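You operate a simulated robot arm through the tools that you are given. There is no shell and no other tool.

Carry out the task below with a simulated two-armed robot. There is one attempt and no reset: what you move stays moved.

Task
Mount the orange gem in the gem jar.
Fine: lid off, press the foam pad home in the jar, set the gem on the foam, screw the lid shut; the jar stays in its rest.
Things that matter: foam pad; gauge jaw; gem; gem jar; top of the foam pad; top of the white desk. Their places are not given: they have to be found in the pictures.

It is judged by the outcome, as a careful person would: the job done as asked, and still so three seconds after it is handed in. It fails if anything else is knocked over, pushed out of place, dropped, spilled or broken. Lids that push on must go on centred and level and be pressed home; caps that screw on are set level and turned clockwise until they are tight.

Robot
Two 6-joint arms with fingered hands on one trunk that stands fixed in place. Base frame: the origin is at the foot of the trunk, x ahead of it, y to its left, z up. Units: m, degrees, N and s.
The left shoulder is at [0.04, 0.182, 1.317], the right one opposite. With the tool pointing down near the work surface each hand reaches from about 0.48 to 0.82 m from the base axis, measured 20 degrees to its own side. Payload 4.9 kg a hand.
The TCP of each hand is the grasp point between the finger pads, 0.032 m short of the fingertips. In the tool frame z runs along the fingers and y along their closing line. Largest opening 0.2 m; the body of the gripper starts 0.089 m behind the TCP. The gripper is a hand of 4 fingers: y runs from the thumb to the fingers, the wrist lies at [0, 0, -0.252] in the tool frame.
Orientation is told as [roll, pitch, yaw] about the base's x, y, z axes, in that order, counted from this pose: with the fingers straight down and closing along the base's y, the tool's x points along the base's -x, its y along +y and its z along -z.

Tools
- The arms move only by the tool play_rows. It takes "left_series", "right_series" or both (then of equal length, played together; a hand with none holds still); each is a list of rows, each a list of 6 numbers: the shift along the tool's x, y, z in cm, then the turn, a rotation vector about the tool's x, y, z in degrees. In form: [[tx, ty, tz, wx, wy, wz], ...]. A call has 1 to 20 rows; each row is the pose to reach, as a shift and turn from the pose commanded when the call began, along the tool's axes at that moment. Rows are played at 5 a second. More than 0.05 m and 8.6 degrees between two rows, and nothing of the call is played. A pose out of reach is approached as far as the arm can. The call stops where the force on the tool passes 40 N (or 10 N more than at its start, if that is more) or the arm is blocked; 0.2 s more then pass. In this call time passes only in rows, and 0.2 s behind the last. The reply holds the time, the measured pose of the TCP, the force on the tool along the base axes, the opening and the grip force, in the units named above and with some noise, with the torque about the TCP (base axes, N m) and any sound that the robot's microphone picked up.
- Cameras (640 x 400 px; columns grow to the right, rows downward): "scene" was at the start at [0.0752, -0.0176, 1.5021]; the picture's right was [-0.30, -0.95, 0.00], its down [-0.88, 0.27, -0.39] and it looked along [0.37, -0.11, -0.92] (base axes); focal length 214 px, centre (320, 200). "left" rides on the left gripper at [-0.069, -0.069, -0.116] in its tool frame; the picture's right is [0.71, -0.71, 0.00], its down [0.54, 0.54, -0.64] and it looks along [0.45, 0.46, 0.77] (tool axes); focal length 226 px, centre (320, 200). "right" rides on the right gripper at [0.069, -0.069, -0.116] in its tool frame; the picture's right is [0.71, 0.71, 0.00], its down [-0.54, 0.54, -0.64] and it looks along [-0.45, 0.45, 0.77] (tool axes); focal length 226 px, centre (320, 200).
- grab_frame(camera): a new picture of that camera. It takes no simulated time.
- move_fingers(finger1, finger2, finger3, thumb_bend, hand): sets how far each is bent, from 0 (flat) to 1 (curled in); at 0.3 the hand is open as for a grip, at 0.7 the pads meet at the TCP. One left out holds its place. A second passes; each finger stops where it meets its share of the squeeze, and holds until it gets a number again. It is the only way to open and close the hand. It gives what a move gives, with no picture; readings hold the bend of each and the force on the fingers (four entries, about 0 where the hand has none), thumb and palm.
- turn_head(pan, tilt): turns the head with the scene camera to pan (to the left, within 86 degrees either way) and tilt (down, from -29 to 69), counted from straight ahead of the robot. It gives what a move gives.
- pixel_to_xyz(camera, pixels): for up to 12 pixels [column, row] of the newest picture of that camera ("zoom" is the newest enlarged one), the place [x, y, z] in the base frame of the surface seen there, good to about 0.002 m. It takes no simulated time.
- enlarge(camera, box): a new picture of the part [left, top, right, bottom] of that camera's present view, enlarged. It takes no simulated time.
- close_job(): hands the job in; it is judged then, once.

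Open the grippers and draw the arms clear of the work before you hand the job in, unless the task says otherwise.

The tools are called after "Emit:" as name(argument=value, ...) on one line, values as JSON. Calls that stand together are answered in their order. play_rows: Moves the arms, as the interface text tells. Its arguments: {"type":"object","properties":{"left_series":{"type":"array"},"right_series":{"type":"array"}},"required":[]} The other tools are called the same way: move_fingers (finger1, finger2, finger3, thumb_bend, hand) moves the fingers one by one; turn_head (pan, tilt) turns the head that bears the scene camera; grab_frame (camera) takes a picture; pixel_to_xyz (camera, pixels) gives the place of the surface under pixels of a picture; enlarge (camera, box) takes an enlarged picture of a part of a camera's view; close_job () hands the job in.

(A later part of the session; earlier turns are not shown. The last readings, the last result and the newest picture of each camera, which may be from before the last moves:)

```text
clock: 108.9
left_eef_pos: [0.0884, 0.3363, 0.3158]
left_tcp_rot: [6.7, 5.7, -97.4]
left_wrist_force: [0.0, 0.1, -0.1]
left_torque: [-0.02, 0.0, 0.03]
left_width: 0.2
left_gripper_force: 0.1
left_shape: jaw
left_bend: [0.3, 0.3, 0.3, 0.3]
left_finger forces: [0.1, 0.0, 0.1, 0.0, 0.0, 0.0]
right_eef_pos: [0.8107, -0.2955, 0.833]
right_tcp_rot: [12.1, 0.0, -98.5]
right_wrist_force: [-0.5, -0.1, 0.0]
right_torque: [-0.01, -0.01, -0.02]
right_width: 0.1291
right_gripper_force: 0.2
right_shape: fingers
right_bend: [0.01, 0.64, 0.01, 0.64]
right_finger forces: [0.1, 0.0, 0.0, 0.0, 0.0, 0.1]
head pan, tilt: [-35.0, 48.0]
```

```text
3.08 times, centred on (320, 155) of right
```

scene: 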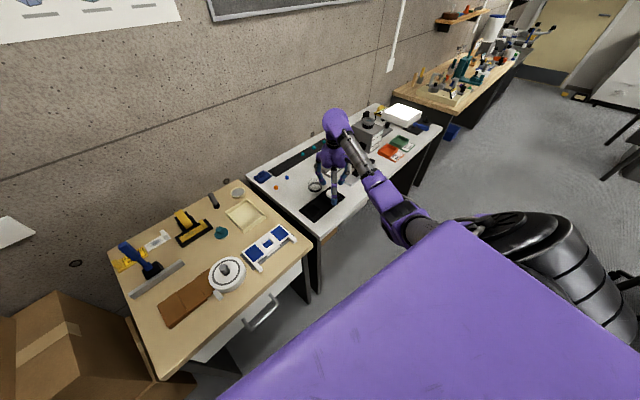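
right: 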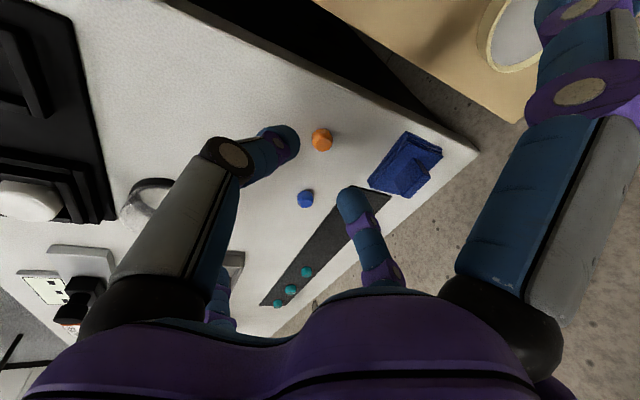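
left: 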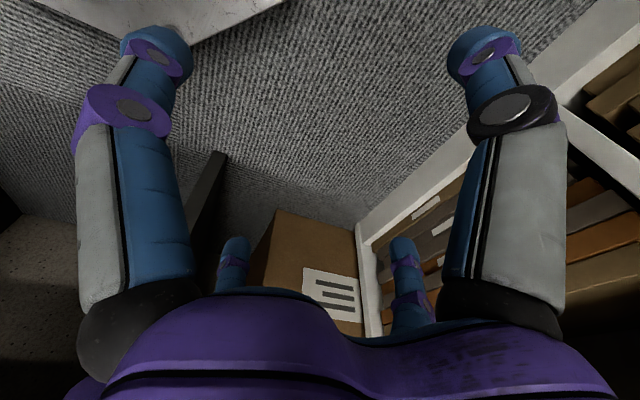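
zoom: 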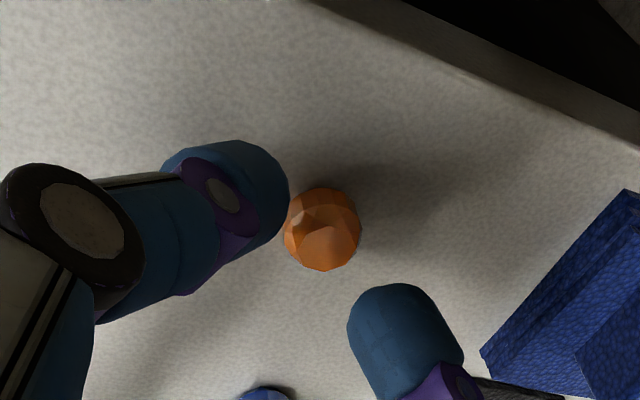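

The gem is centred between thumb and finger2 (zoom (322,228), expected (320,228)). I descend the last 11 mm slowly.

Emit:
play_rows(right_series=[[0, 0, 0.3, 0, 0, 0], [0, 0, 0.6, 0, 0, 0], [0, 0, 0.85, 0, 0, 0], [0, 0, 1.05, 0, 0, 0], [0, 0, 1.05, 0, 0, 0]])

Emit:
enlarge(camera="right", box=[250, 90, 390, 220])

Emit:
enlarge(camera="scene", box=[270, 165, 320, 205])

```text
clock: 110.1
left_eef_pos: [0.0882, 0.3366, 0.3162]
left_tcp_rot: [6.9, 5.6, -97.5]
left_wrist_force: [0.1, 0.9, -0.2]
left_torque: [0.01, 0.0, -0.01]
left_width: 0.1999
left_gripper_force: 0.0
left_shape: jaw
left_bend: [0.3, 0.3, 0.3, 0.3]
left_finger forces: [0.0, 0.0, 0.0, 0.0, 0.0, 0.1]
right_eef_pos: [0.8126, -0.296, 0.8239]
right_tcp_rot: [12.1, -0.1, -98.6]
right_wrist_force: [-0.3, 0.4, 0.5]
right_torque: [0.03, 0.03, 0.01]
right_width: 0.1288
right_gripper_force: 0.5
right_shape: fingers
right_bend: [0.01, 0.64, 0.01, 0.64]
right_finger forces: [0.1, 0.0, 0.1, 0.1, 1.0, 0.0]
head pan, tilt: [-35.0, 48.0]
```

```text
3.08 times, centred on (320, 155) of right
```

zoom: 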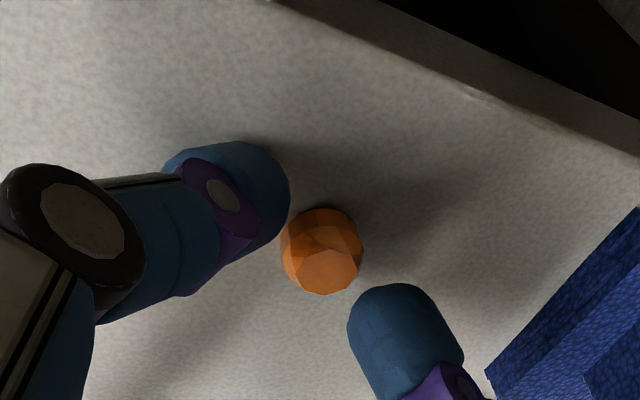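

```text
10.00 times, centred on (295, 185) of scene
```

zoom: 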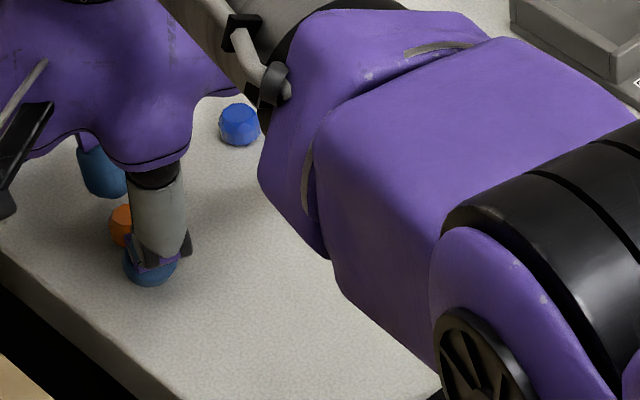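

The thumb just begins to touch (1 N). I close thumb and finger2 on the gem.

Emit:
move_fingers(hand="right", finger2=0.67, thumb_bend=0.67)

Emit:
enlarge(camera="right", box=[250, 90, 390, 220])

```text
clock: 111.1
left_eef_pos: [0.0885, 0.3364, 0.3159]
left_tcp_rot: [6.8, 5.7, -97.5]
left_wrist_force: [-0.5, 0.4, -0.2]
left_torque: [-0.01, 0.02, 0.0]
left_width: 0.2
left_gripper_force: 0.1
left_shape: jaw
left_bend: [0.3, 0.3, 0.3, 0.3]
left_finger forces: [0.0, 0.0, 0.1, 0.0, 0.0, 0.1]
right_eef_pos: [0.813, -0.296, 0.8229]
right_tcp_rot: [12.1, -0.1, -98.6]
right_wrist_force: [0.3, -0.1, -0.2]
right_torque: [0.03, -0.02, -0.02]
right_width: 0.1273
right_gripper_force: 0.0
right_shape: fingers
right_bend: [0.01, 0.67, 0.01, 0.67]
right_finger forces: [0.0, 0.2, 0.1, 0.0, 0.0, 0.1]
head pan, tilt: [-35.0, 48.0]
```

```text
3.08 times, centred on (320, 155) of right
```

zoom: 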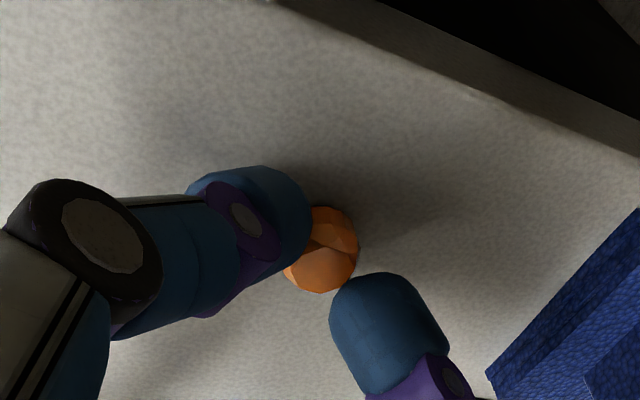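

Not yet gripping at 0.67. I close further to 0.69.

Emit:
move_fingers(hand="right", finger2=0.69, thumb_bend=0.69)

Emit:
enlarge(camera="right", box=[250, 90, 390, 220])

```text
clock: 112.1
left_eef_pos: [0.0891, 0.336, 0.3153]
left_tcp_rot: [6.9, 5.7, -97.6]
left_wrist_force: [0.0, 0.6, 0.4]
left_torque: [0.04, 0.0, -0.02]
left_width: 0.1998
left_gripper_force: 0.0
left_shape: jaw
left_bend: [0.3, 0.3, 0.3, 0.3]
left_finger forces: [0.0, 0.1, 0.0, 0.0, 0.0, 0.0]
right_eef_pos: [0.8126, -0.2951, 0.823]
right_tcp_rot: [12.1, -0.1, -98.7]
right_wrist_force: [-0.2, 0.1, 1.0]
right_torque: [-0.01, -0.01, 0.01]
right_width: 0.1275
right_gripper_force: 1.8
right_shape: fingers
right_bend: [0.01, 0.67, 0.01, 0.68]
right_finger forces: [0.0, 1.8, 0.0, 0.0, 1.8, 0.0]
head pan, tilt: [-35.0, 48.0]
```

```text
3.08 times, centred on (320, 155) of right
```

zoom: 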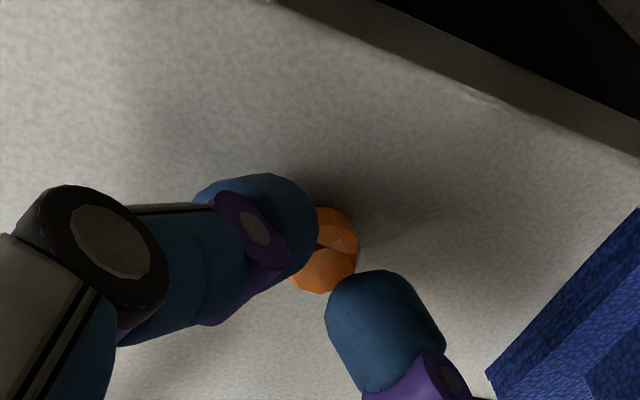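

The gem is pinched at 1.8 N by each finger. I squeeze a little more and lift it a few centimetres.

Emit:
move_fingers(hand="right", finger2=0.715, thumb_bend=0.715)

Emit:
play_rows(right_series=[[0, 0, -0.3, 0, 0, 0], [0, 0, -0.8, 0, 0, 0], [0, 0, -1.8, 0, 0, 0], [0, 0, -3.0, 0, 0, 0], [0, 0, -3.0, 0, 0, 0]])

Emit:
enlarge(camera="right", box=[250, 90, 390, 220])

Emit:
enlarge(camera="scene", box=[270, 165, 320, 205])

```text
clock: 113.1
left_eef_pos: [0.0887, 0.3361, 0.3157]
left_tcp_rot: [6.8, 5.7, -97.5]
left_wrist_force: [-0.9, 1.2, -0.1]
left_torque: [-0.06, -0.05, 0.0]
left_width: 0.1999
left_gripper_force: 0.2
left_shape: jaw
left_bend: [0.3, 0.3, 0.3, 0.3]
left_finger forces: [0.0, 0.0, 0.0, 0.0, 0.0, 0.0]
right_eef_pos: [0.8118, -0.2958, 0.8245]
right_tcp_rot: [12.2, -0.2, -98.8]
right_wrist_force: [1.1, 0.7, 6.8]
right_torque: [-0.03, -0.19, 0.01]
right_width: 0.1266
right_gripper_force: 5.7
right_shape: fingers
right_bend: [0.01, 0.69, 0.01, 0.7]
right_finger forces: [0.0, 8.6, 0.0, 0.0, 2.5, 0.0]
head pan, tilt: [-35.0, 48.0]
```

```text
clock: 114.3
left_eef_pos: [0.0889, 0.3366, 0.3158]
left_tcp_rot: [6.7, 5.8, -97.5]
left_wrist_force: [-0.6, 0.6, 0.5]
left_torque: [0.02, -0.04, -0.01]
left_width: 0.1999
left_gripper_force: 0.0
left_shape: jaw
left_bend: [0.3, 0.3, 0.3, 0.3]
left_finger forces: [0.0, 0.0, 0.1, 0.0, 0.0, 0.1]
right_eef_pos: [0.8051, -0.2945, 0.8516]
right_tcp_rot: [12.1, -0.1, -98.6]
right_wrist_force: [0.1, -0.2, 0.1]
right_torque: [0.02, -0.01, -0.01]
right_width: 0.1261
right_gripper_force: 0.1
right_shape: fingers
right_bend: [0.01, 0.71, 0.01, 0.71]
right_finger forces: [0.0, 0.1, 0.0, 0.0, 0.1, 0.0]
head pan, tilt: [-35.0, 48.0]
```

```text
3.08 times, centred on (320, 155) of right
```

zoom: 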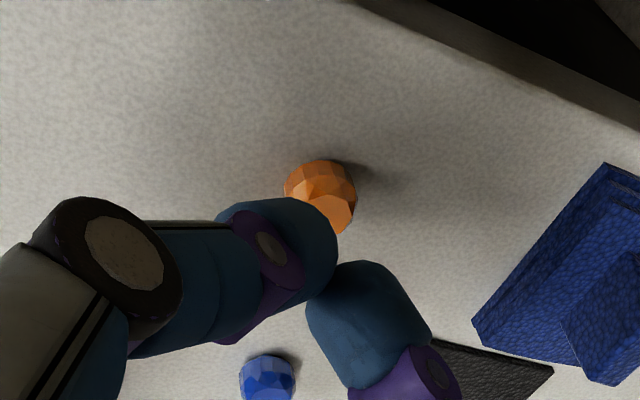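

```text
10.00 times, centred on (295, 185) of scene
```

zoom: 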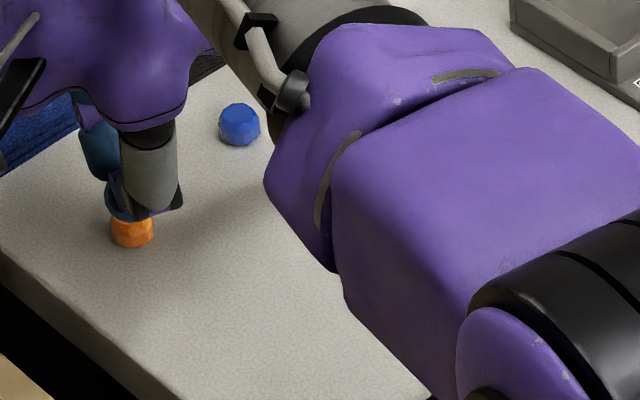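

The gem slipped out downward because the tilted fingers gripped too high; it stays on the desk at zoom (322,195). I reopen to 0.62, reduce the tilt to 6 degrees and see whether that pose is reachable.

Emit:
move_fingers(hand="right", finger2=0.63, thumb_bend=0.63)

Emit:
play_rows(right_series=[[-0.02, 0.1, 0.3, 2, 0, 0], [-0.04, 0.22, 0.8, 4, 0, 0], [-0.06, 0.36, 1.4, 6, 0, 0], [-0.06, 0.36, 1.7, 6, 0, 0], [-0.06, 0.36, 1.7, 6, 0, 0]])

Emit:
enlarge(camera="right", box=[250, 90, 390, 220])

```text
clock: 115.3
left_eef_pos: [0.0888, 0.3361, 0.3161]
left_tcp_rot: [6.8, 5.7, -97.5]
left_wrist_force: [-0.5, -0.4, -0.6]
left_torque: [0.02, 0.03, -0.03]
left_width: 0.1998
left_gripper_force: 0.0
left_shape: jaw
left_bend: [0.3, 0.3, 0.3, 0.3]
left_finger forces: [0.1, 0.0, 0.0, 0.0, 0.1, 0.1]
right_eef_pos: [0.8054, -0.2947, 0.8516]
right_tcp_rot: [12.1, 0.0, -98.6]
right_wrist_force: [-0.3, 0.3, 0.5]
right_torque: [-0.02, 0.01, 0.0]
right_width: 0.1297
right_gripper_force: 0.0
right_shape: fingers
right_bend: [0.01, 0.63, 0.01, 0.63]
right_finger forces: [0.0, 0.0, 0.0, 0.0, 0.0, 0.0]
head pan, tilt: [-35.0, 48.0]
```

```text
clock: 116.5
left_eef_pos: [0.0883, 0.3367, 0.3152]
left_tcp_rot: [6.8, 5.6, -97.5]
left_wrist_force: [0.1, -0.8, -0.2]
left_torque: [-0.03, 0.01, 0.05]
left_width: 0.1998
left_gripper_force: 0.1
left_shape: jaw
left_bend: [0.3, 0.3, 0.3, 0.3]
left_finger forces: [0.0, 0.0, 0.0, 0.0, 0.0, 0.0]
right_eef_pos: [0.8054, -0.2967, 0.839]
right_tcp_rot: [6.1, -0.1, -98.5]
right_wrist_force: [-0.1, 0.4, 1.2]
right_torque: [0.0, 0.02, -0.01]
right_width: 0.1294
right_gripper_force: 0.1
right_shape: fingers
right_bend: [0.01, 0.63, 0.01, 0.63]
right_finger forces: [0.0, 0.0, 0.0, 0.1, 0.0, 0.0]
right hand out of reach, approached as far as the arm can: row 3, 4, 5
head pan, tilt: [-35.0, 48.0]
```

```text
3.08 times, centred on (320, 155) of right
```

zoom: 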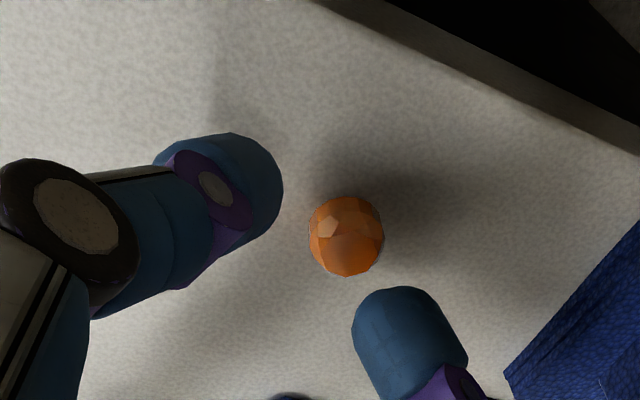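

Tilt 6 is just out of reach (limit near x 0.805); about 10 degrees is the least usable tilt. I re-measure the gem at (328,167) before a lower grasp.

Emit:
pixel_to_xyz(camera="zoom", pixels=[[346, 236], [312, 238], [381, 238], [346, 200], [346, 272], [346, 255], [346, 215], [300, 300], [400, 200]])

```text
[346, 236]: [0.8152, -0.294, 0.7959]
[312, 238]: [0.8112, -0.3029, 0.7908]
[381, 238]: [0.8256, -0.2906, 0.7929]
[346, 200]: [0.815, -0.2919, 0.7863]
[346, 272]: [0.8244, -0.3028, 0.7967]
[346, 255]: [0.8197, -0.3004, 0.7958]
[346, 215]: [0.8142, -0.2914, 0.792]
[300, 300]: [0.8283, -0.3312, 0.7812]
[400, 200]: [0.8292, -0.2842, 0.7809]
```

The gem is about 16 mm tall, centred at (0.8185,-0.297). I set the tilt to 10 degrees above it, with thumb and finger2 at 0.65.

Emit:
move_fingers(hand="right", finger2=0.65, thumb_bend=0.65)

Emit:
play_rows(right_series=[[0.07, 0.2, 0.2, -2, 0, 0], [0.14, 0.4, 0.5, -4, 0, 0], [0.14, 0.4, 0.72, -4, 0, 0], [0.14, 0.4, 0.72, -4, 0, 0]])

Emit:
enlarge(camera="right", box=[250, 90, 390, 220])

```text
clock: 117.5
left_eef_pos: [0.0888, 0.3357, 0.3171]
left_tcp_rot: [6.7, 5.6, -97.5]
left_wrist_force: [-0.4, 0.2, -0.2]
left_torque: [0.01, -0.01, 0.01]
left_width: 0.1998
left_gripper_force: 0.1
left_shape: jaw
left_bend: [0.3, 0.3, 0.3, 0.3]
left_finger forces: [0.1, 0.0, 0.0, 0.0, 0.1, 0.0]
right_eef_pos: [0.8055, -0.2967, 0.8383]
right_tcp_rot: [6.1, -0.1, -98.5]
right_wrist_force: [0.6, 0.7, 0.7]
right_torque: [0.02, 0.01, -0.01]
right_width: 0.1283
right_gripper_force: 0.0
right_shape: fingers
right_bend: [0.01, 0.65, 0.01, 0.65]
right_finger forces: [0.0, 0.1, 0.0, 0.0, 0.1, 0.1]
head pan, tilt: [-35.0, 48.0]
```

```text
clock: 118.5
left_eef_pos: [0.089, 0.3362, 0.3155]
left_tcp_rot: [6.8, 5.7, -97.5]
left_wrist_force: [0.2, -0.4, 0.4]
left_torque: [0.02, 0.04, -0.02]
left_width: 0.1997
left_gripper_force: 0.0
left_shape: jaw
left_bend: [0.3, 0.3, 0.3, 0.3]
left_finger forces: [0.0, 0.0, 0.1, 0.0, 0.0, 0.1]
right_eef_pos: [0.8158, -0.2962, 0.8297]
right_tcp_rot: [10.0, -0.2, -98.6]
right_wrist_force: [0.5, 0.6, -0.7]
right_torque: [0.01, 0.03, -0.01]
right_width: 0.1283
right_gripper_force: 0.1
right_shape: fingers
right_bend: [0.01, 0.65, 0.01, 0.65]
right_finger forces: [0.1, 0.1, 0.0, 0.1, 0.0, 0.0]
right hand out of reach, approached as far as the arm can: row 1, 2, 3, 4
head pan, tilt: [-35.0, 48.0]
```

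```text
3.08 times, centred on (320, 155) of right
```

zoom: 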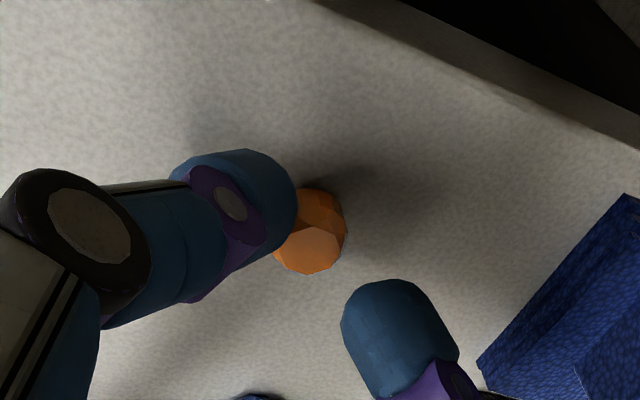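

The hand came 5 mm too far outward, with the thumb close above the gem (zoom (300,230)). I shift back inward about 6 mm and slightly up, then verify.

Emit:
play_rows(right_series=[[-0.07, -0.3, -0.15, 0, 0, 0], [-0.14, -0.65, -0.19, 0, 0, 0], [-0.14, -0.65, -0.19, 0, 0, 0]])

Emit:
enlarge(camera="right", box=[250, 90, 390, 220])

```text
clock: 119.3
left_eef_pos: [0.0891, 0.3372, 0.3162]
left_tcp_rot: [6.9, 5.6, -97.5]
left_wrist_force: [-1.0, 0.0, 0.2]
left_torque: [0.0, 0.01, 0.0]
left_width: 0.1998
left_gripper_force: 0.0
left_shape: jaw
left_bend: [0.3, 0.3, 0.3, 0.3]
left_finger forces: [0.0, 0.0, 0.0, 0.0, 0.0, 0.1]
right_eef_pos: [0.8163, -0.2971, 0.8281]
right_tcp_rot: [10.0, 0.0, -98.7]
right_wrist_force: [-0.6, -0.4, -0.9]
right_torque: [0.0, -0.01, 0.0]
right_width: 0.1284
right_gripper_force: 0.1
right_shape: fingers
right_bend: [0.01, 0.65, 0.01, 0.65]
right_finger forces: [0.0, 0.0, 0.1, 0.0, 0.0, 0.0]
right hand out of reach, approached as far as the arm can: row 1, 2, 3
head pan, tilt: [-35.0, 48.0]
```

```text
3.08 times, centred on (320, 155) of right
```

zoom: 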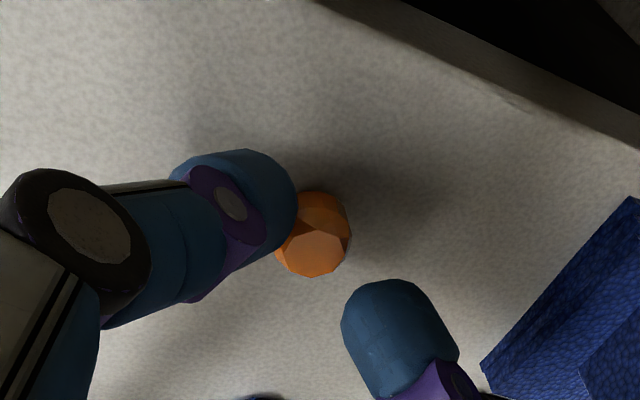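

The arm is at full stretch here and the solver sticks there. I back off more decisively, up and inward by about 5 cm, to bend the elbow again.

Emit:
play_rows(right_series=[[0, -0.6, -1.5, 0, 0, 0], [0, -1.8, -3.0, 0, 0, 0], [0, -3.5, -4.5, 0, 0, 0], [0, -5.0, -5.5, 0, 0, 0], [0, -5.0, -5.5, 0, 0, 0]])

Emit:
grab_frame(camera="right")

```text
clock: 120.5
left_eef_pos: [0.089, 0.3366, 0.3166]
left_tcp_rot: [6.8, 5.6, -97.5]
left_wrist_force: [0.2, 0.8, 0.6]
left_torque: [-0.01, -0.01, 0.02]
left_width: 0.1999
left_gripper_force: 0.1
left_shape: jaw
left_bend: [0.3, 0.3, 0.3, 0.3]
left_finger forces: [0.1, 0.1, 0.0, 0.1, 0.1, 0.0]
right_eef_pos: [0.8231, -0.2931, 0.8525]
right_tcp_rot: [10.0, -0.1, -98.5]
right_wrist_force: [0.4, 0.2, 0.3]
right_torque: [0.0, 0.0, 0.01]
right_width: 0.1285
right_gripper_force: 0.0
right_shape: fingers
right_bend: [0.01, 0.65, 0.01, 0.65]
right_finger forces: [0.0, 0.1, 0.0, 0.0, 0.0, 0.0]
right hand out of reach, approached as far as the arm can: row 1, 2, 3, 4, 5
head pan, tilt: [-35.0, 48.0]
```

```text
taken
```

right: 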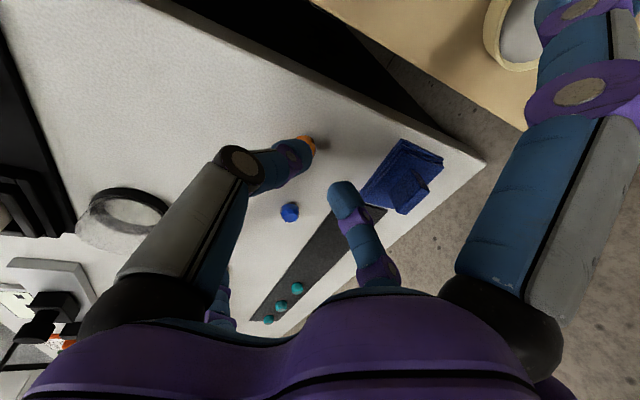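

The elbow seems to be on the wrong side of its fully stretched position. I push the target outward first and then well inward and up, so the elbow can fold the proper way; the hand stays above z 0.85.

Emit:
play_rows(right_series=[[0, 4.5, -1.0, 0, 0, 0], [0, 9.0, -1.0, 0, 0, 0], [0, 9.0, -1.0, 0, 0, 0], [0, 4.5, -2.0, 0, 0, 0], [0, 0, -3.0, 0, 0, 0], [0, -4.0, -4.0, 0, 0, 0], [0, -8.0, -5.0, 0, 0, 0], [0, -8.0, -5.0, 0, 0, 0]])

```text
clock: 122.3
left_eef_pos: [0.0893, 0.3367, 0.3165]
left_tcp_rot: [6.8, 5.7, -97.5]
left_wrist_force: [0.0, 1.0, -0.8]
left_torque: [-0.01, -0.01, -0.02]
left_width: 0.2
left_gripper_force: 0.0
left_shape: jaw
left_bend: [0.3, 0.3, 0.3, 0.3]
left_finger forces: [0.0, 0.0, 0.0, 0.0, 0.1, 0.0]
right_eef_pos: [0.7358, -0.2797, 0.8867]
right_tcp_rot: [10.1, -0.2, -98.7]
right_wrist_force: [0.1, 0.8, 0.6]
right_torque: [0.02, -0.03, -0.01]
right_width: 0.1284
right_gripper_force: 0.0
right_shape: fingers
right_bend: [0.01, 0.65, 0.01, 0.65]
right_finger forces: [0.1, 0.0, 0.0, 0.1, 0.0, 0.0]
right hand out of reach, approached as far as the arm can: row 1, 2, 3, 4
head pan, tilt: [-35.0, 48.0]
```

The arm is free again at (0.736,-0.280,0.887). The gem is near the reach limit, so my plan is to cage it between thumb and finger2 and draw it about 6 cm toward the robot over the clear desk; I go back above it with the pinch line along base x and tilt 12.

Emit:
play_rows(right_series=[[-0.19, 1.56, 0.5, -0.5, 0.4, -2.15], [-0.38, 3.12, 1.0, -1.0, 0.75, -4.3], [-0.57, 4.67, 1.5, -1.5, 1.15, -6.45], [-0.76, 6.23, 2.0, -2.0, 1.5, -8.6], [-0.76, 6.23, 2.0, -2.0, 1.5, -8.6]])

Emit:
enlarge(camera="right", box=[250, 80, 390, 210])

```text
clock: 123.5
left_eef_pos: [0.0887, 0.3357, 0.3156]
left_tcp_rot: [6.8, 5.7, -97.4]
left_wrist_force: [0.4, -0.5, -0.4]
left_torque: [0.03, 0.01, 0.01]
left_width: 0.2
left_gripper_force: 0.2
left_shape: jaw
left_bend: [0.3, 0.3, 0.3, 0.3]
left_finger forces: [0.0, 0.0, 0.2, 0.0, 0.1, 0.0]
right_eef_pos: [0.7998, -0.2967, 0.8789]
right_tcp_rot: [12.1, -0.4, -89.9]
right_wrist_force: [1.0, 0.4, 0.2]
right_torque: [0.02, 0.0, -0.02]
right_width: 0.1285
right_gripper_force: 0.1
right_shape: fingers
right_bend: [0.01, 0.65, 0.01, 0.65]
right_finger forces: [0.0, 0.0, 0.0, 0.1, 0.1, 0.0]
head pan, tilt: [-35.0, 48.0]
```

```text
3.08 times, centred on (320, 145) of right
```

zoom: 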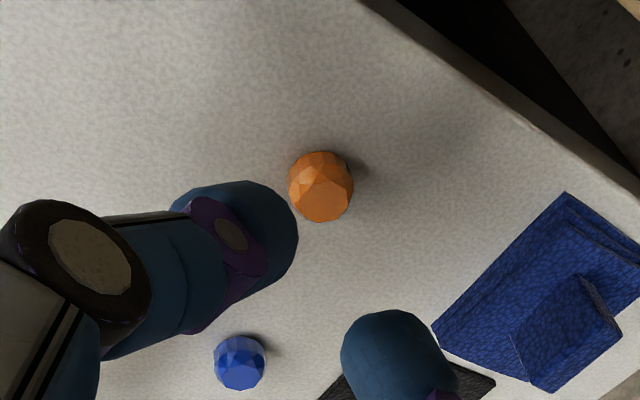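

The gem is again on the approach axis (zoom (321,187)). I descend along the tool axis to about z 0.827, with a 1 mm correction.

Emit:
play_rows(right_series=[[-0.05, 0.05, 1.4, 0, 0, 0], [-0.1, 0.1, 2.8, 0, 0, 0], [-0.1, 0.1, 4.0, 0, 0, 0], [-0.1, 0.1, 4.8, 0, 0, 0], [-0.1, 0.1, 5.3, 0, 0, 0], [-0.1, 0.1, 5.3, 0, 0, 0]])

Emit:
enlarge(camera="right", box=[250, 90, 390, 220])

```text
clock: 124.9
left_eef_pos: [0.0886, 0.3355, 0.3156]
left_tcp_rot: [6.8, 5.7, -97.5]
left_wrist_force: [0.4, 0.2, 0.8]
left_torque: [0.01, -0.01, -0.01]
left_width: 0.1995
left_gripper_force: 0.0
left_shape: jaw
left_bend: [0.3, 0.3, 0.3, 0.3]
left_finger forces: [0.1, 0.1, 0.1, 0.0, 0.0, 0.1]
right_eef_pos: [0.8115, -0.2976, 0.8278]
right_tcp_rot: [12.1, -0.4, -89.8]
right_wrist_force: [0.7, -0.3, 0.3]
right_torque: [0.02, 0.02, 0.01]
right_width: 0.1288
right_gripper_force: 0.1
right_shape: fingers
right_bend: [0.01, 0.65, 0.01, 0.65]
right_finger forces: [0.1, 0.0, 0.0, 0.1, 0.0, 0.0]
head pan, tilt: [-35.0, 48.0]
```

```text
3.08 times, centred on (320, 155) of right
```

zoom: 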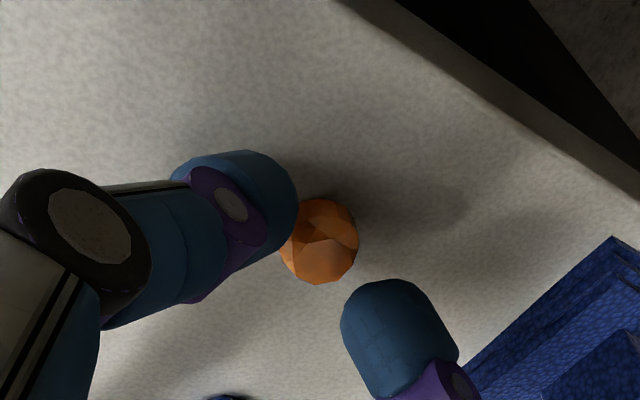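

Good alignment, no contact yet. I descend further in small steps until the thumb just feels the desk.

Emit:
play_rows(right_series=[[0, 0, 0.2, 0, 0, 0], [0, 0, 0.4, 0, 0, 0], [0, 0, 0.5, 0, 0, 0], [0, 0, 0.5, 0, 0, 0]])

Emit:
play_rows(right_series=[[0, 0, 0.15, 0, 0, 0], [0, 0, 0.25, 0, 0, 0], [0, 0, 0.25, 0, 0, 0]])

```text
clock: 125.9
left_eef_pos: [0.0889, 0.3356, 0.3161]
left_tcp_rot: [6.8, 5.8, -97.5]
left_wrist_force: [0.4, 0.3, -0.8]
left_torque: [-0.02, 0.01, -0.02]
left_width: 0.1997
left_gripper_force: 0.1
left_shape: jaw
left_bend: [0.3, 0.3, 0.3, 0.3]
left_finger forces: [0.1, 0.0, 0.0, 0.0, 0.0, 0.0]
right_eef_pos: [0.8129, -0.2976, 0.8217]
right_tcp_rot: [12.1, -0.3, -89.7]
right_wrist_force: [-0.4, 0.0, -0.1]
right_torque: [0.03, -0.01, -0.01]
right_width: 0.129
right_gripper_force: 0.0
right_shape: fingers
right_bend: [0.01, 0.65, 0.01, 0.65]
right_finger forces: [0.0, 0.1, 0.1, 0.0, 0.1, 0.0]
head pan, tilt: [-35.0, 48.0]
```

```text
clock: 126.7
left_eef_pos: [0.0879, 0.3363, 0.3166]
left_tcp_rot: [6.8, 5.6, -97.4]
left_wrist_force: [-0.4, 0.8, 0.7]
left_torque: [-0.02, -0.04, -0.02]
left_width: 0.1997
left_gripper_force: 0.1
left_shape: jaw
left_bend: [0.3, 0.3, 0.3, 0.3]
left_finger forces: [0.0, 0.0, 0.0, 0.0, 0.0, 0.0]
right_eef_pos: [0.8149, -0.2986, 0.8207]
right_tcp_rot: [12.2, -0.3, -89.9]
right_wrist_force: [-3.4, 0.7, 7.2]
right_torque: [0.02, 0.19, 0.01]
right_width: 0.1279
right_gripper_force: 3.5
right_shape: fingers
right_bend: [0.01, 0.65, 0.01, 0.65]
right_finger forces: [0.0, 0.1, 0.0, 0.0, 6.7, 0.0]
head pan, tilt: [-35.0, 48.0]
```

The thumb touches the desk at TCP z about 0.821. This is 2-3 mm lower than the first try, so I ease up half a millimetre and pinch gently here.

Emit:
play_rows(right_series=[[0, 0, -0.12, 0, 0, 0], [0, 0, -0.12, 0, 0, 0]])

Emit:
move_fingers(hand="right", finger2=0.675, thumb_bend=0.675)

Emit:
enlarge(camera="right", box=[250, 90, 390, 220])

```text
clock: 127.3
left_eef_pos: [0.0879, 0.3348, 0.3161]
left_tcp_rot: [6.8, 5.6, -97.5]
left_wrist_force: [0.0, 0.4, 0.4]
left_torque: [0.0, 0.02, 0.01]
left_width: 0.1995
left_gripper_force: 0.1
left_shape: jaw
left_bend: [0.3, 0.3, 0.3, 0.3]
left_finger forces: [0.0, 0.0, 0.0, 0.0, 0.0, 0.0]
right_eef_pos: [0.8132, -0.2972, 0.8206]
right_tcp_rot: [12.1, -0.2, -89.8]
right_wrist_force: [0.3, 0.1, 1.0]
right_torque: [0.0, -0.03, 0.0]
right_width: 0.1284
right_gripper_force: 0.9
right_shape: fingers
right_bend: [0.01, 0.65, 0.01, 0.65]
right_finger forces: [0.1, 0.0, 0.0, 0.0, 1.3, 0.0]
head pan, tilt: [-35.0, 48.0]
```

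```text
clock: 128.3
left_eef_pos: [0.0879, 0.3367, 0.3171]
left_tcp_rot: [6.7, 5.6, -97.5]
left_wrist_force: [-0.7, -0.4, -1.1]
left_torque: [0.0, 0.01, -0.02]
left_width: 0.1998
left_gripper_force: 0.1
left_shape: jaw
left_bend: [0.3, 0.3, 0.3, 0.3]
left_finger forces: [0.0, 0.0, 0.0, 0.0, 0.1, 0.0]
right_eef_pos: [0.8124, -0.2985, 0.8203]
right_tcp_rot: [12.1, -0.3, -89.8]
right_wrist_force: [-0.2, 0.0, 0.4]
right_torque: [-0.01, -0.04, 0.01]
right_width: 0.1281
right_gripper_force: 0.3
right_shape: fingers
right_bend: [0.01, 0.66, 0.01, 0.67]
right_finger forces: [0.0, 0.6, 0.1, 0.0, 0.7, 0.1]
head pan, tilt: [-35.0, 48.0]
```

```text
3.08 times, centred on (320, 155) of right
```

zoom: 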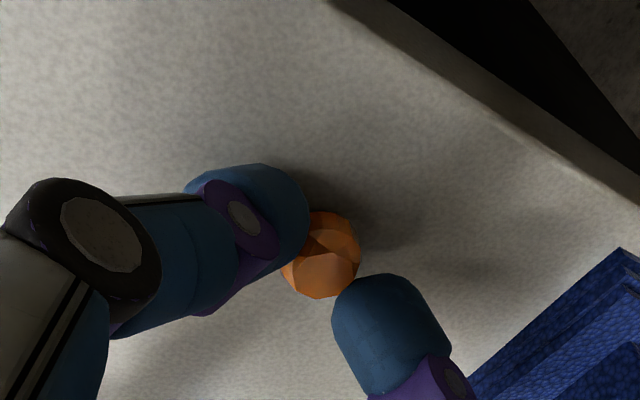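

Both fingers touch the gem lightly (0.6-0.7 N), at a wider part than before. I lower another 1 mm and close a bit more.

Emit:
play_rows(right_series=[[0, 0, 0.12, 0, 0, 0], [0, 0, 0.12, 0, 0, 0]])

Emit:
move_fingers(hand="right", finger2=0.69, thumb_bend=0.69)

Emit:
enlarge(camera="right", box=[250, 90, 390, 220])

```text
clock: 128.9
left_eef_pos: [0.0883, 0.3356, 0.316]
left_tcp_rot: [6.9, 5.7, -97.5]
left_wrist_force: [-1.4, 0.4, -0.3]
left_torque: [0.01, 0.0, -0.02]
left_width: 0.1999
left_gripper_force: 0.0
left_shape: jaw
left_bend: [0.3, 0.3, 0.3, 0.3]
left_finger forces: [0.0, 0.0, 0.0, 0.1, 0.1, 0.0]
right_eef_pos: [0.8142, -0.2981, 0.8193]
right_tcp_rot: [12.1, -0.3, -90.0]
right_wrist_force: [1.1, 0.1, 1.6]
right_torque: [-0.02, 0.01, -0.01]
right_width: 0.1278
right_gripper_force: 1.6
right_shape: fingers
right_bend: [0.01, 0.66, 0.01, 0.67]
right_finger forces: [0.0, 1.1, 0.1, 0.0, 1.0, 0.0]
head pan, tilt: [-35.0, 48.0]
```

```text
clock: 129.9
left_eef_pos: [0.0874, 0.3363, 0.3158]
left_tcp_rot: [6.7, 5.8, -97.6]
left_wrist_force: [0.1, -0.6, -0.2]
left_torque: [-0.02, 0.01, 0.04]
left_width: 0.2
left_gripper_force: 0.1
left_shape: jaw
left_bend: [0.3, 0.3, 0.3, 0.3]
left_finger forces: [0.0, 0.0, 0.1, 0.0, 0.0, 0.1]
right_eef_pos: [0.815, -0.2982, 0.8191]
right_tcp_rot: [12.1, -0.3, -89.8]
right_wrist_force: [-0.2, -0.1, 2.4]
right_torque: [0.0, -0.08, 0.01]
right_width: 0.1275
right_gripper_force: 3.6
right_shape: fingers
right_bend: [0.01, 0.67, 0.01, 0.68]
right_finger forces: [0.1, 4.1, 0.0, 0.0, 3.3, 0.1]
head pan, tilt: [-35.0, 48.0]
```

```text
3.08 times, centred on (320, 155) of right
```

zoom: 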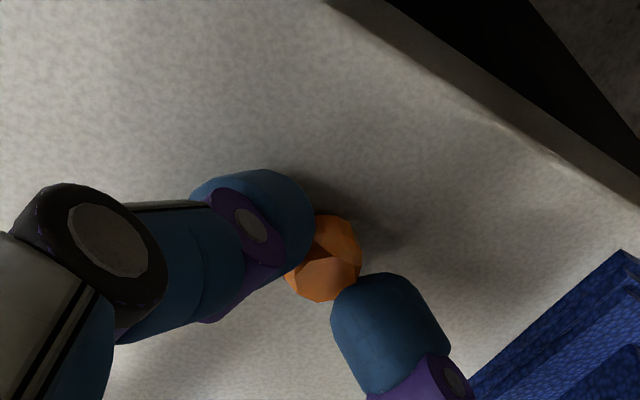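

The pinch now holds 3-4 N on each side. I lift very gently and watch whether the grip force stays.

Emit:
play_rows(right_series=[[0, 0, -0.1, 0, 0, 0], [0, 0, -0.3, 0, 0, 0], [0, 0, -0.6, 0, 0, 0], [0, 0, -1.0, 0, 0, 0], [0, 0, -1.0, 0, 0, 0]])

Emit:
enlarge(camera="right", box=[250, 90, 390, 220])

```text
clock: 131.1
left_eef_pos: [0.0894, 0.3353, 0.3168]
left_tcp_rot: [6.8, 5.6, -97.5]
left_wrist_force: [-0.5, -0.4, -0.5]
left_torque: [-0.01, -0.01, -0.01]
left_width: 0.1998
left_gripper_force: 0.1
left_shape: jaw
left_bend: [0.3, 0.3, 0.3, 0.3]
left_finger forces: [0.0, 0.0, 0.0, 0.0, 0.0, 0.1]
right_eef_pos: [0.81, -0.2977, 0.8292]
right_tcp_rot: [12.1, -0.3, -90.0]
right_wrist_force: [-0.2, -0.1, -0.3]
right_torque: [0.0, -0.02, 0.01]
right_width: 0.1274
right_gripper_force: 2.9
right_shape: fingers
right_bend: [0.01, 0.67, 0.01, 0.68]
right_finger forces: [0.0, 2.6, 0.1, 0.0, 2.7, 0.0]
head pan, tilt: [-35.0, 48.0]
```

```text
3.08 times, centred on (320, 155) of right
```

zoom: 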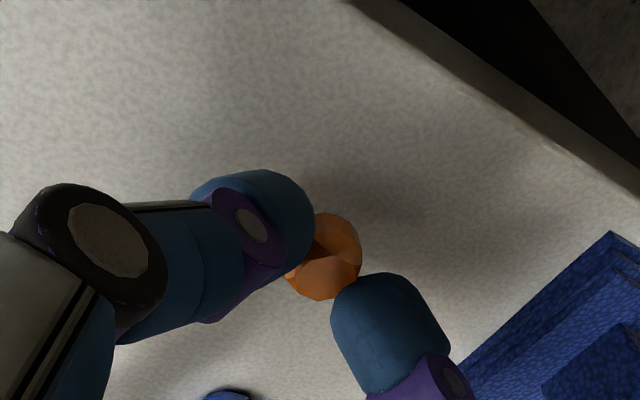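

The gem is lifted and held steadily at 2.6-2.7 N. I raise it slowly another 7 cm, slightly inward, keeping the tilt so its flat bottom stays level.

Emit:
play_rows(right_series=[[-0.1, -0.1, -0.6, 0, 0, 0], [-0.2, -0.3, -1.5, 0, 0, 0], [-0.35, -0.55, -2.7, 0, 0, 0], [-0.55, -0.85, -4.0, 0, 0, 0], [-0.75, -1.1, -5.3, 0, 0, 0], [-0.9, -1.35, -6.6, 0, 0, 0], [-1.0, -1.46, -7.3, 0, 0, 0], [-1.0, -1.46, -7.48, 0, 0, 0]])

Emit:
enlarge(camera="right", box=[250, 90, 390, 220])

Emit:
grab_frame(camera="right")

```text
clock: 132.9
left_eef_pos: [0.089, 0.3349, 0.3173]
left_tcp_rot: [6.7, 5.6, -97.5]
left_wrist_force: [-0.5, 0.2, 0.4]
left_torque: [0.02, -0.01, 0.01]
left_width: 0.1999
left_gripper_force: 0.0
left_shape: jaw
left_bend: [0.3, 0.3, 0.3, 0.3]
left_finger forces: [0.0, 0.0, 0.0, 0.0, 0.0, 0.0]
right_eef_pos: [0.7812, -0.3075, 0.9003]
right_tcp_rot: [12.1, -0.3, -89.8]
right_wrist_force: [0.5, 0.2, -0.7]
right_torque: [0.01, -0.05, -0.02]
right_width: 0.1275
right_gripper_force: 2.6
right_shape: fingers
right_bend: [0.01, 0.67, 0.01, 0.68]
right_finger forces: [0.0, 2.6, 0.1, 0.0, 2.7, 0.1]
head pan, tilt: [-35.0, 48.0]
```

```text
3.08 times, centred on (320, 155) of right
```

zoom: 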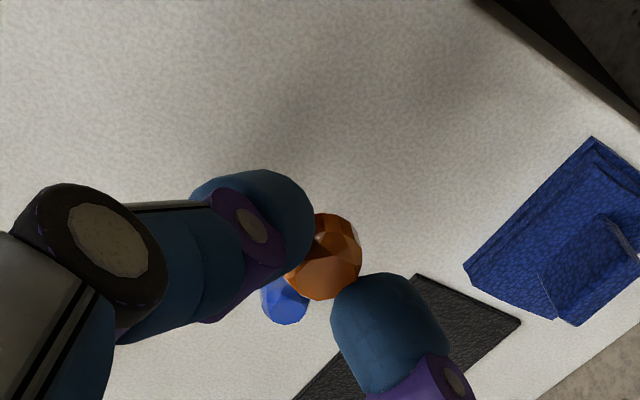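

```text
taken
```

right: 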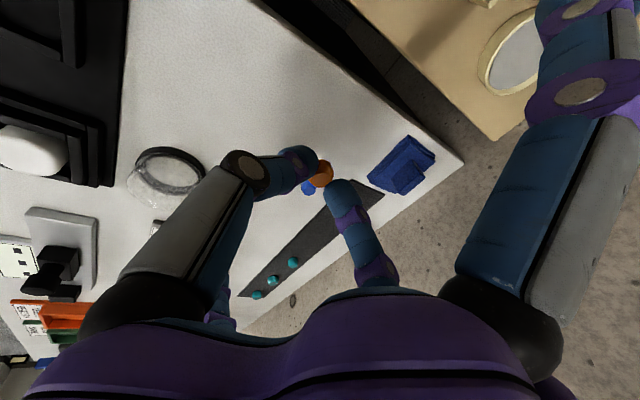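

The gem is still firmly held, on the tool axis. I carry it slowly over to the jar, turning the hand to yaw -34 with the same tilt, ending with the gem above the foam at TCP (0.615,-0.487,0.905).

Emit:
play_rows(right_series=[[-0.8, -0.7, -0.2, 0, 0.5, -2.3], [-2.2, -2.0, -0.5, 0, 1.4, -6.8], [-3.7, -3.35, -0.8, 0, 2.4, -11.4], [-5.2, -4.7, -1.15, 0, 3.4, -16.0], [-6.7, -6.05, -1.5, 0, 4.35, -20.5], [-8.2, -7.4, -1.8, 0, 5.3, -25.1], [-9.7, -8.75, -2.15, 0, 6.3, -29.7], [-11.2, -10.1, -2.5, 0, 7.3, -34.3], [-12.7, -11.45, -2.8, 0, 8.25, -38.9], [-14.2, -12.8, -3.15, 0, 9.2, -43.5], [-15.7, -14.2, -3.5, 0, 10.2, -48.0], [-17.0, -15.4, -3.8, 0, 11.05, -52.1], [-17.89, -16.18, -3.98, 0, 11.64, -54.8], [-17.89, -16.18, -3.98, 0, 11.64, -54.8]])

Emit:
grab_frame(camera="right")

Emit:
enlarge(camera="right", box=[250, 90, 390, 220])

```text
clock: 135.9
left_eef_pos: [0.0887, 0.3351, 0.3163]
left_tcp_rot: [6.8, 5.8, -97.6]
left_wrist_force: [-0.9, -0.1, 0.4]
left_torque: [-0.02, -0.02, 0.0]
left_width: 0.2001
left_gripper_force: 0.0
left_shape: jaw
left_bend: [0.3, 0.3, 0.3, 0.3]
left_finger forces: [0.1, 0.0, 0.0, 0.0, 0.0, 0.0]
right_eef_pos: [0.6146, -0.4861, 0.9061]
right_tcp_rot: [11.8, -0.2, -33.8]
right_wrist_force: [0.7, -0.1, -0.2]
right_torque: [0.0, 0.01, 0.01]
right_width: 0.1277
right_gripper_force: 2.9
right_shape: fingers
right_bend: [0.01, 0.67, 0.01, 0.68]
right_finger forces: [0.0, 2.4, 0.0, 0.1, 2.7, 0.1]
head pan, tilt: [-35.0, 48.0]
```

```text
taken
```

right: 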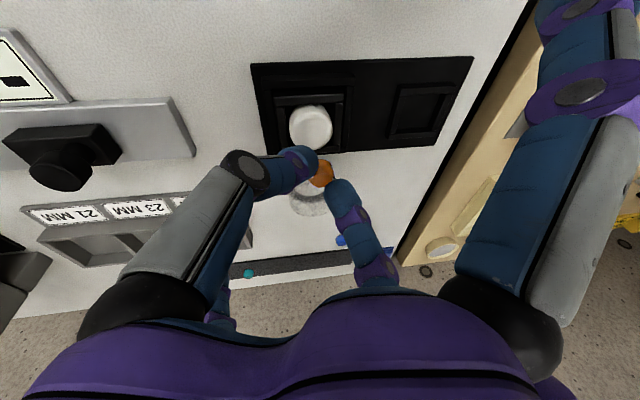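

```text
3.08 times, centred on (320, 155) of right
```

zoom: 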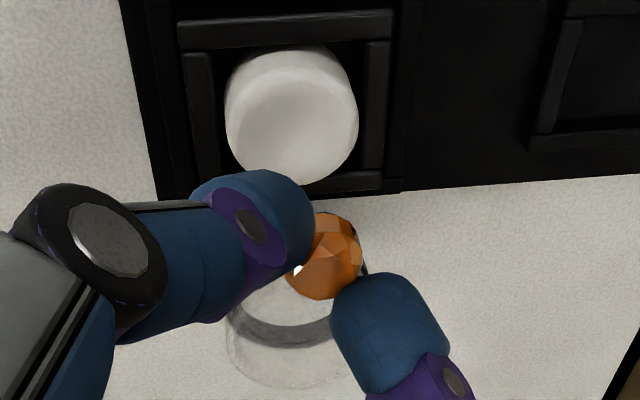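

The foam's centre shows at zoom (291,114) and the gem at (325,257). I read the foam edges to get the landing point.

Emit:
pixel_to_xyz(camera="zoom", pixels=[[291, 114], [229, 118], [355, 118], [291, 60], [291, 75], [300, 178], [291, 95], [291, 140], [325, 225], [325, 257], [325, 290], [345, 257]])

```text
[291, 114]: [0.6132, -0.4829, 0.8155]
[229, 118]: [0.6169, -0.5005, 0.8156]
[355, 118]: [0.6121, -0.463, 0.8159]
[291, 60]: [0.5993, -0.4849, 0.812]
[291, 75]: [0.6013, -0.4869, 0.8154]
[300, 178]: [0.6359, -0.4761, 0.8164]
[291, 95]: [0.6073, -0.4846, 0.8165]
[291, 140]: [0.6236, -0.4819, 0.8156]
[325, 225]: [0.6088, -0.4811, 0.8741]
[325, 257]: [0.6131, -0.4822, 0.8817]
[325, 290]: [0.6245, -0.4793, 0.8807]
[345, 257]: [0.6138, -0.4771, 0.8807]
```

The gem is right above the foam's centre (within 1 mm). I lower it straight down 4.5 cm, then feel for contact.

Emit:
play_rows(right_series=[[0, -0.16, 0.78, 0, 0, 0], [0, -0.37, 1.76, 0, 0, 0], [0, -0.57, 2.74, 0, 0, 0], [0, -0.74, 3.52, 0, 0, 0], [0, -0.86, 4.1, 0, 0, 0], [0, -0.93, 4.45, 0, 0, 0], [0, -0.93, 4.45, 0, 0, 0]])

Emit:
enlarge(camera="right", box=[250, 90, 390, 220])

```text
clock: 137.5
left_eef_pos: [0.0886, 0.3355, 0.3165]
left_tcp_rot: [6.8, 5.6, -97.5]
left_wrist_force: [0.0, -0.5, -0.2]
left_torque: [-0.02, 0.02, 0.01]
left_width: 0.2
left_gripper_force: 0.1
left_shape: jaw
left_bend: [0.3, 0.3, 0.3, 0.3]
left_finger forces: [0.1, 0.0, 0.0, 0.0, 0.1, 0.1]
right_eef_pos: [0.6147, -0.4864, 0.8607]
right_tcp_rot: [11.7, -0.2, -33.7]
right_wrist_force: [0.0, 0.3, 0.4]
right_torque: [0.03, 0.0, 0.01]
right_width: 0.1278
right_gripper_force: 1.9
right_shape: fingers
right_bend: [0.01, 0.67, 0.01, 0.68]
right_finger forces: [0.0, 2.4, 0.1, 0.0, 2.7, 0.0]
head pan, tilt: [-35.0, 48.0]
```

```text
3.08 times, centred on (320, 155) of right
```

zoom: 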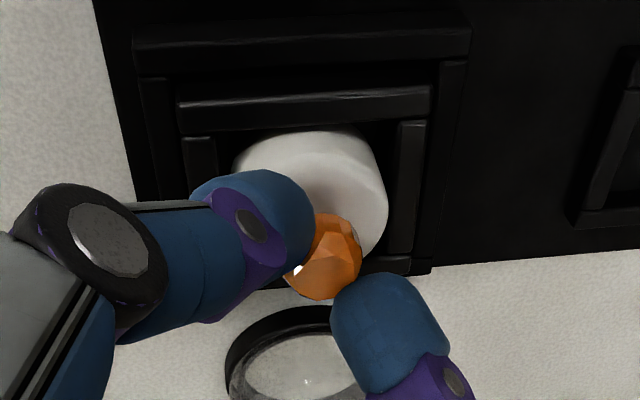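

About 3 mm remain and the gem is some 2 mm toward the far side. I correct that while lowering in small steps until it touches the foam.

Emit:
play_rows(right_series=[[0, -0.12, 0.1, 0, 0, 0], [0, -0.19, 0.2, 0, 0, 0], [0, -0.2, 0.25, 0, 0, 0], [0, -0.2, 0.25, 0, 0, 0]])

Emit:
play_rows(right_series=[[0, -0.02, 0.1, 0, 0, 0], [0, -0.03, 0.15, 0, 0, 0], [0, -0.03, 0.15, 0, 0, 0]])

```text
clock: 138.5
left_eef_pos: [0.0877, 0.3364, 0.3167]
left_tcp_rot: [6.7, 5.7, -97.5]
left_wrist_force: [-0.2, -0.1, -0.3]
left_torque: [-0.05, 0.01, 0.0]
left_width: 0.2
left_gripper_force: 0.1
left_shape: jaw
left_bend: [0.3, 0.3, 0.3, 0.3]
left_finger forces: [0.1, 0.0, 0.0, 0.0, 0.1, 0.1]
right_eef_pos: [0.6148, -0.4879, 0.8575]
right_tcp_rot: [11.8, -0.1, -33.9]
right_wrist_force: [0.4, -1.2, -0.2]
right_torque: [-0.02, 0.01, 0.01]
right_width: 0.1277
right_gripper_force: 2.4
right_shape: fingers
right_bend: [0.01, 0.67, 0.01, 0.68]
right_finger forces: [0.1, 2.5, 0.1, 0.0, 2.6, 0.0]
head pan, tilt: [-35.0, 48.0]
```

```text
clock: 139.3
left_eef_pos: [0.0888, 0.3358, 0.3162]
left_tcp_rot: [6.9, 5.7, -97.4]
left_wrist_force: [-0.1, -0.2, -0.8]
left_torque: [0.01, -0.03, 0.01]
left_width: 0.1999
left_gripper_force: 0.0
left_shape: jaw
left_bend: [0.3, 0.3, 0.3, 0.3]
left_finger forces: [0.0, 0.0, 0.1, 0.1, 0.1, 0.0]
right_eef_pos: [0.6146, -0.4886, 0.8559]
right_tcp_rot: [11.8, -0.3, -33.7]
right_wrist_force: [-0.4, 0.2, 4.3]
right_torque: [0.03, -0.05, 0.01]
right_width: 0.1273
right_gripper_force: 4.7
right_shape: fingers
right_bend: [0.01, 0.67, 0.01, 0.68]
right_finger forces: [0.0, 5.2, 0.1, 0.1, 3.8, 0.1]
head pan, tilt: [-35.0, 48.0]
```

The gem touches the foam (about 4 N). I ease up 0.5 mm and open thumb and finger2 slightly to release it.

Emit:
play_rows(right_series=[[0, 0.01, -0.06, 0, 0, 0], [0, 0.01, -0.06, 0, 0, 0]])

Emit:
move_fingers(hand="right", finger2=0.655, thumb_bend=0.655)

Emit:
enlarge(camera="right", box=[250, 90, 390, 220])

```text
clock: 139.9
left_eef_pos: [0.09, 0.3363, 0.3146]
left_tcp_rot: [6.8, 5.7, -97.5]
left_wrist_force: [0.7, 0.0, 0.2]
left_torque: [-0.04, 0.02, 0.05]
left_width: 0.2
left_gripper_force: 0.1
left_shape: jaw
left_bend: [0.3, 0.3, 0.3, 0.3]
left_finger forces: [0.0, 0.0, 0.1, 0.0, 0.0, 0.0]
right_eef_pos: [0.6146, -0.4881, 0.857]
right_tcp_rot: [11.8, -0.2, -33.8]
right_wrist_force: [0.9, 0.5, 2.2]
right_torque: [0.02, -0.04, -0.02]
right_width: 0.1278
right_gripper_force: 3.6
right_shape: fingers
right_bend: [0.01, 0.67, 0.01, 0.68]
right_finger forces: [0.0, 4.2, 0.1, 0.0, 3.1, 0.0]
head pan, tilt: [-35.0, 48.0]
```

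```text
clock: 140.9
left_eef_pos: [0.0877, 0.3365, 0.3168]
left_tcp_rot: [6.7, 5.7, -97.4]
left_wrist_force: [-0.7, -0.7, -0.2]
left_torque: [0.03, 0.03, -0.02]
left_width: 0.2
left_gripper_force: 0.0
left_shape: jaw
left_bend: [0.3, 0.3, 0.3, 0.3]
left_finger forces: [0.0, 0.0, 0.0, 0.1, 0.0, 0.0]
right_eef_pos: [0.6146, -0.4881, 0.8573]
right_tcp_rot: [11.8, -0.1, -33.8]
right_wrist_force: [-0.3, 0.1, -0.2]
right_torque: [-0.01, 0.01, 0.01]
right_width: 0.1284
right_gripper_force: 0.1
right_shape: fingers
right_bend: [0.01, 0.65, 0.01, 0.65]
right_finger forces: [0.0, 0.0, 0.0, 0.0, 0.0, 0.0]
head pan, tilt: [-35.0, 48.0]
```

```text
3.08 times, centred on (320, 155) of right
```

zoom: 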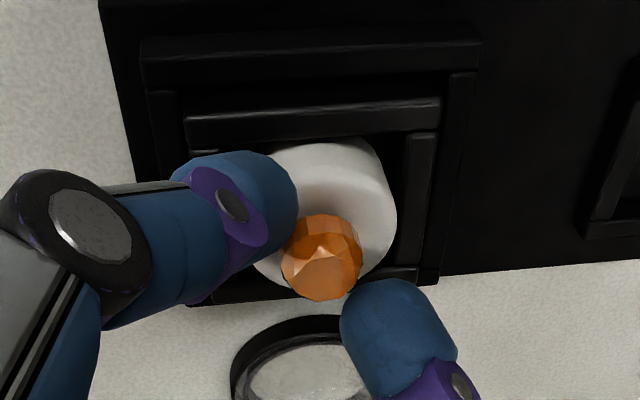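

The gem rests on the foam, fingers free of force. I raise straight up slowly, first a few millimetres, then 6 cm.

Emit:
play_rows(right_series=[[0, 0.06, -0.3, 0, 0, 0], [0, 0.16, -0.78, 0, 0, 0], [0, 0.31, -1.47, 0, 0, 0], [0, 0.57, -2.74, 0, 0, 0], [0, 0.92, -4.4, 0, 0, 0], [0, 1.23, -5.87, 0, 0, 0], [0, 1.23, -5.87, 0, 0, 0]])

Emit:
grab_frame(camera="right")

Emit:
enlarge(camera="right", box=[260, 70, 380, 180])

```text
clock: 142.5
left_eef_pos: [0.0887, 0.3363, 0.3156]
left_tcp_rot: [6.9, 5.6, -97.5]
left_wrist_force: [-0.5, 0.0, -1.0]
left_torque: [0.02, 0.0, 0.02]
left_width: 0.1999
left_gripper_force: 0.0
left_shape: jaw
left_bend: [0.3, 0.3, 0.3, 0.3]
left_finger forces: [0.1, 0.0, 0.0, 0.0, 0.0, 0.0]
right_eef_pos: [0.6134, -0.488, 0.9173]
right_tcp_rot: [11.8, -0.2, -33.8]
right_wrist_force: [-0.2, 0.0, -0.8]
right_torque: [0.01, 0.01, -0.01]
right_width: 0.1285
right_gripper_force: 0.1
right_shape: fingers
right_bend: [0.01, 0.65, 0.01, 0.65]
right_finger forces: [0.0, 0.0, 0.0, 0.1, 0.1, 0.1]
head pan, tilt: [-35.0, 48.0]
```

```text
taken
```

right: 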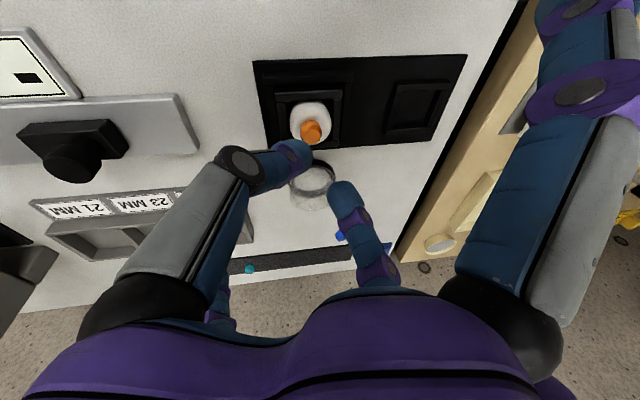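

```text
3.64 times, centred on (320, 125) of right
```

zoom: 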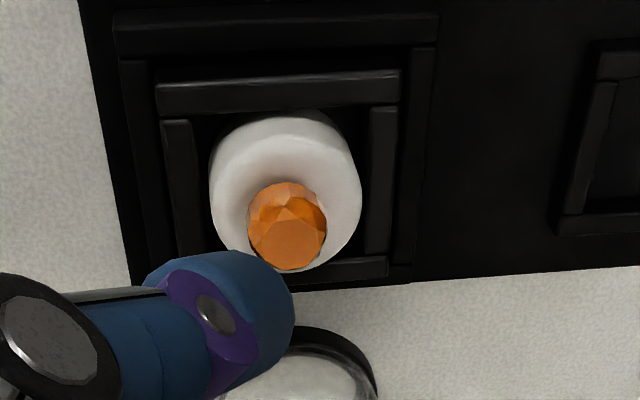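

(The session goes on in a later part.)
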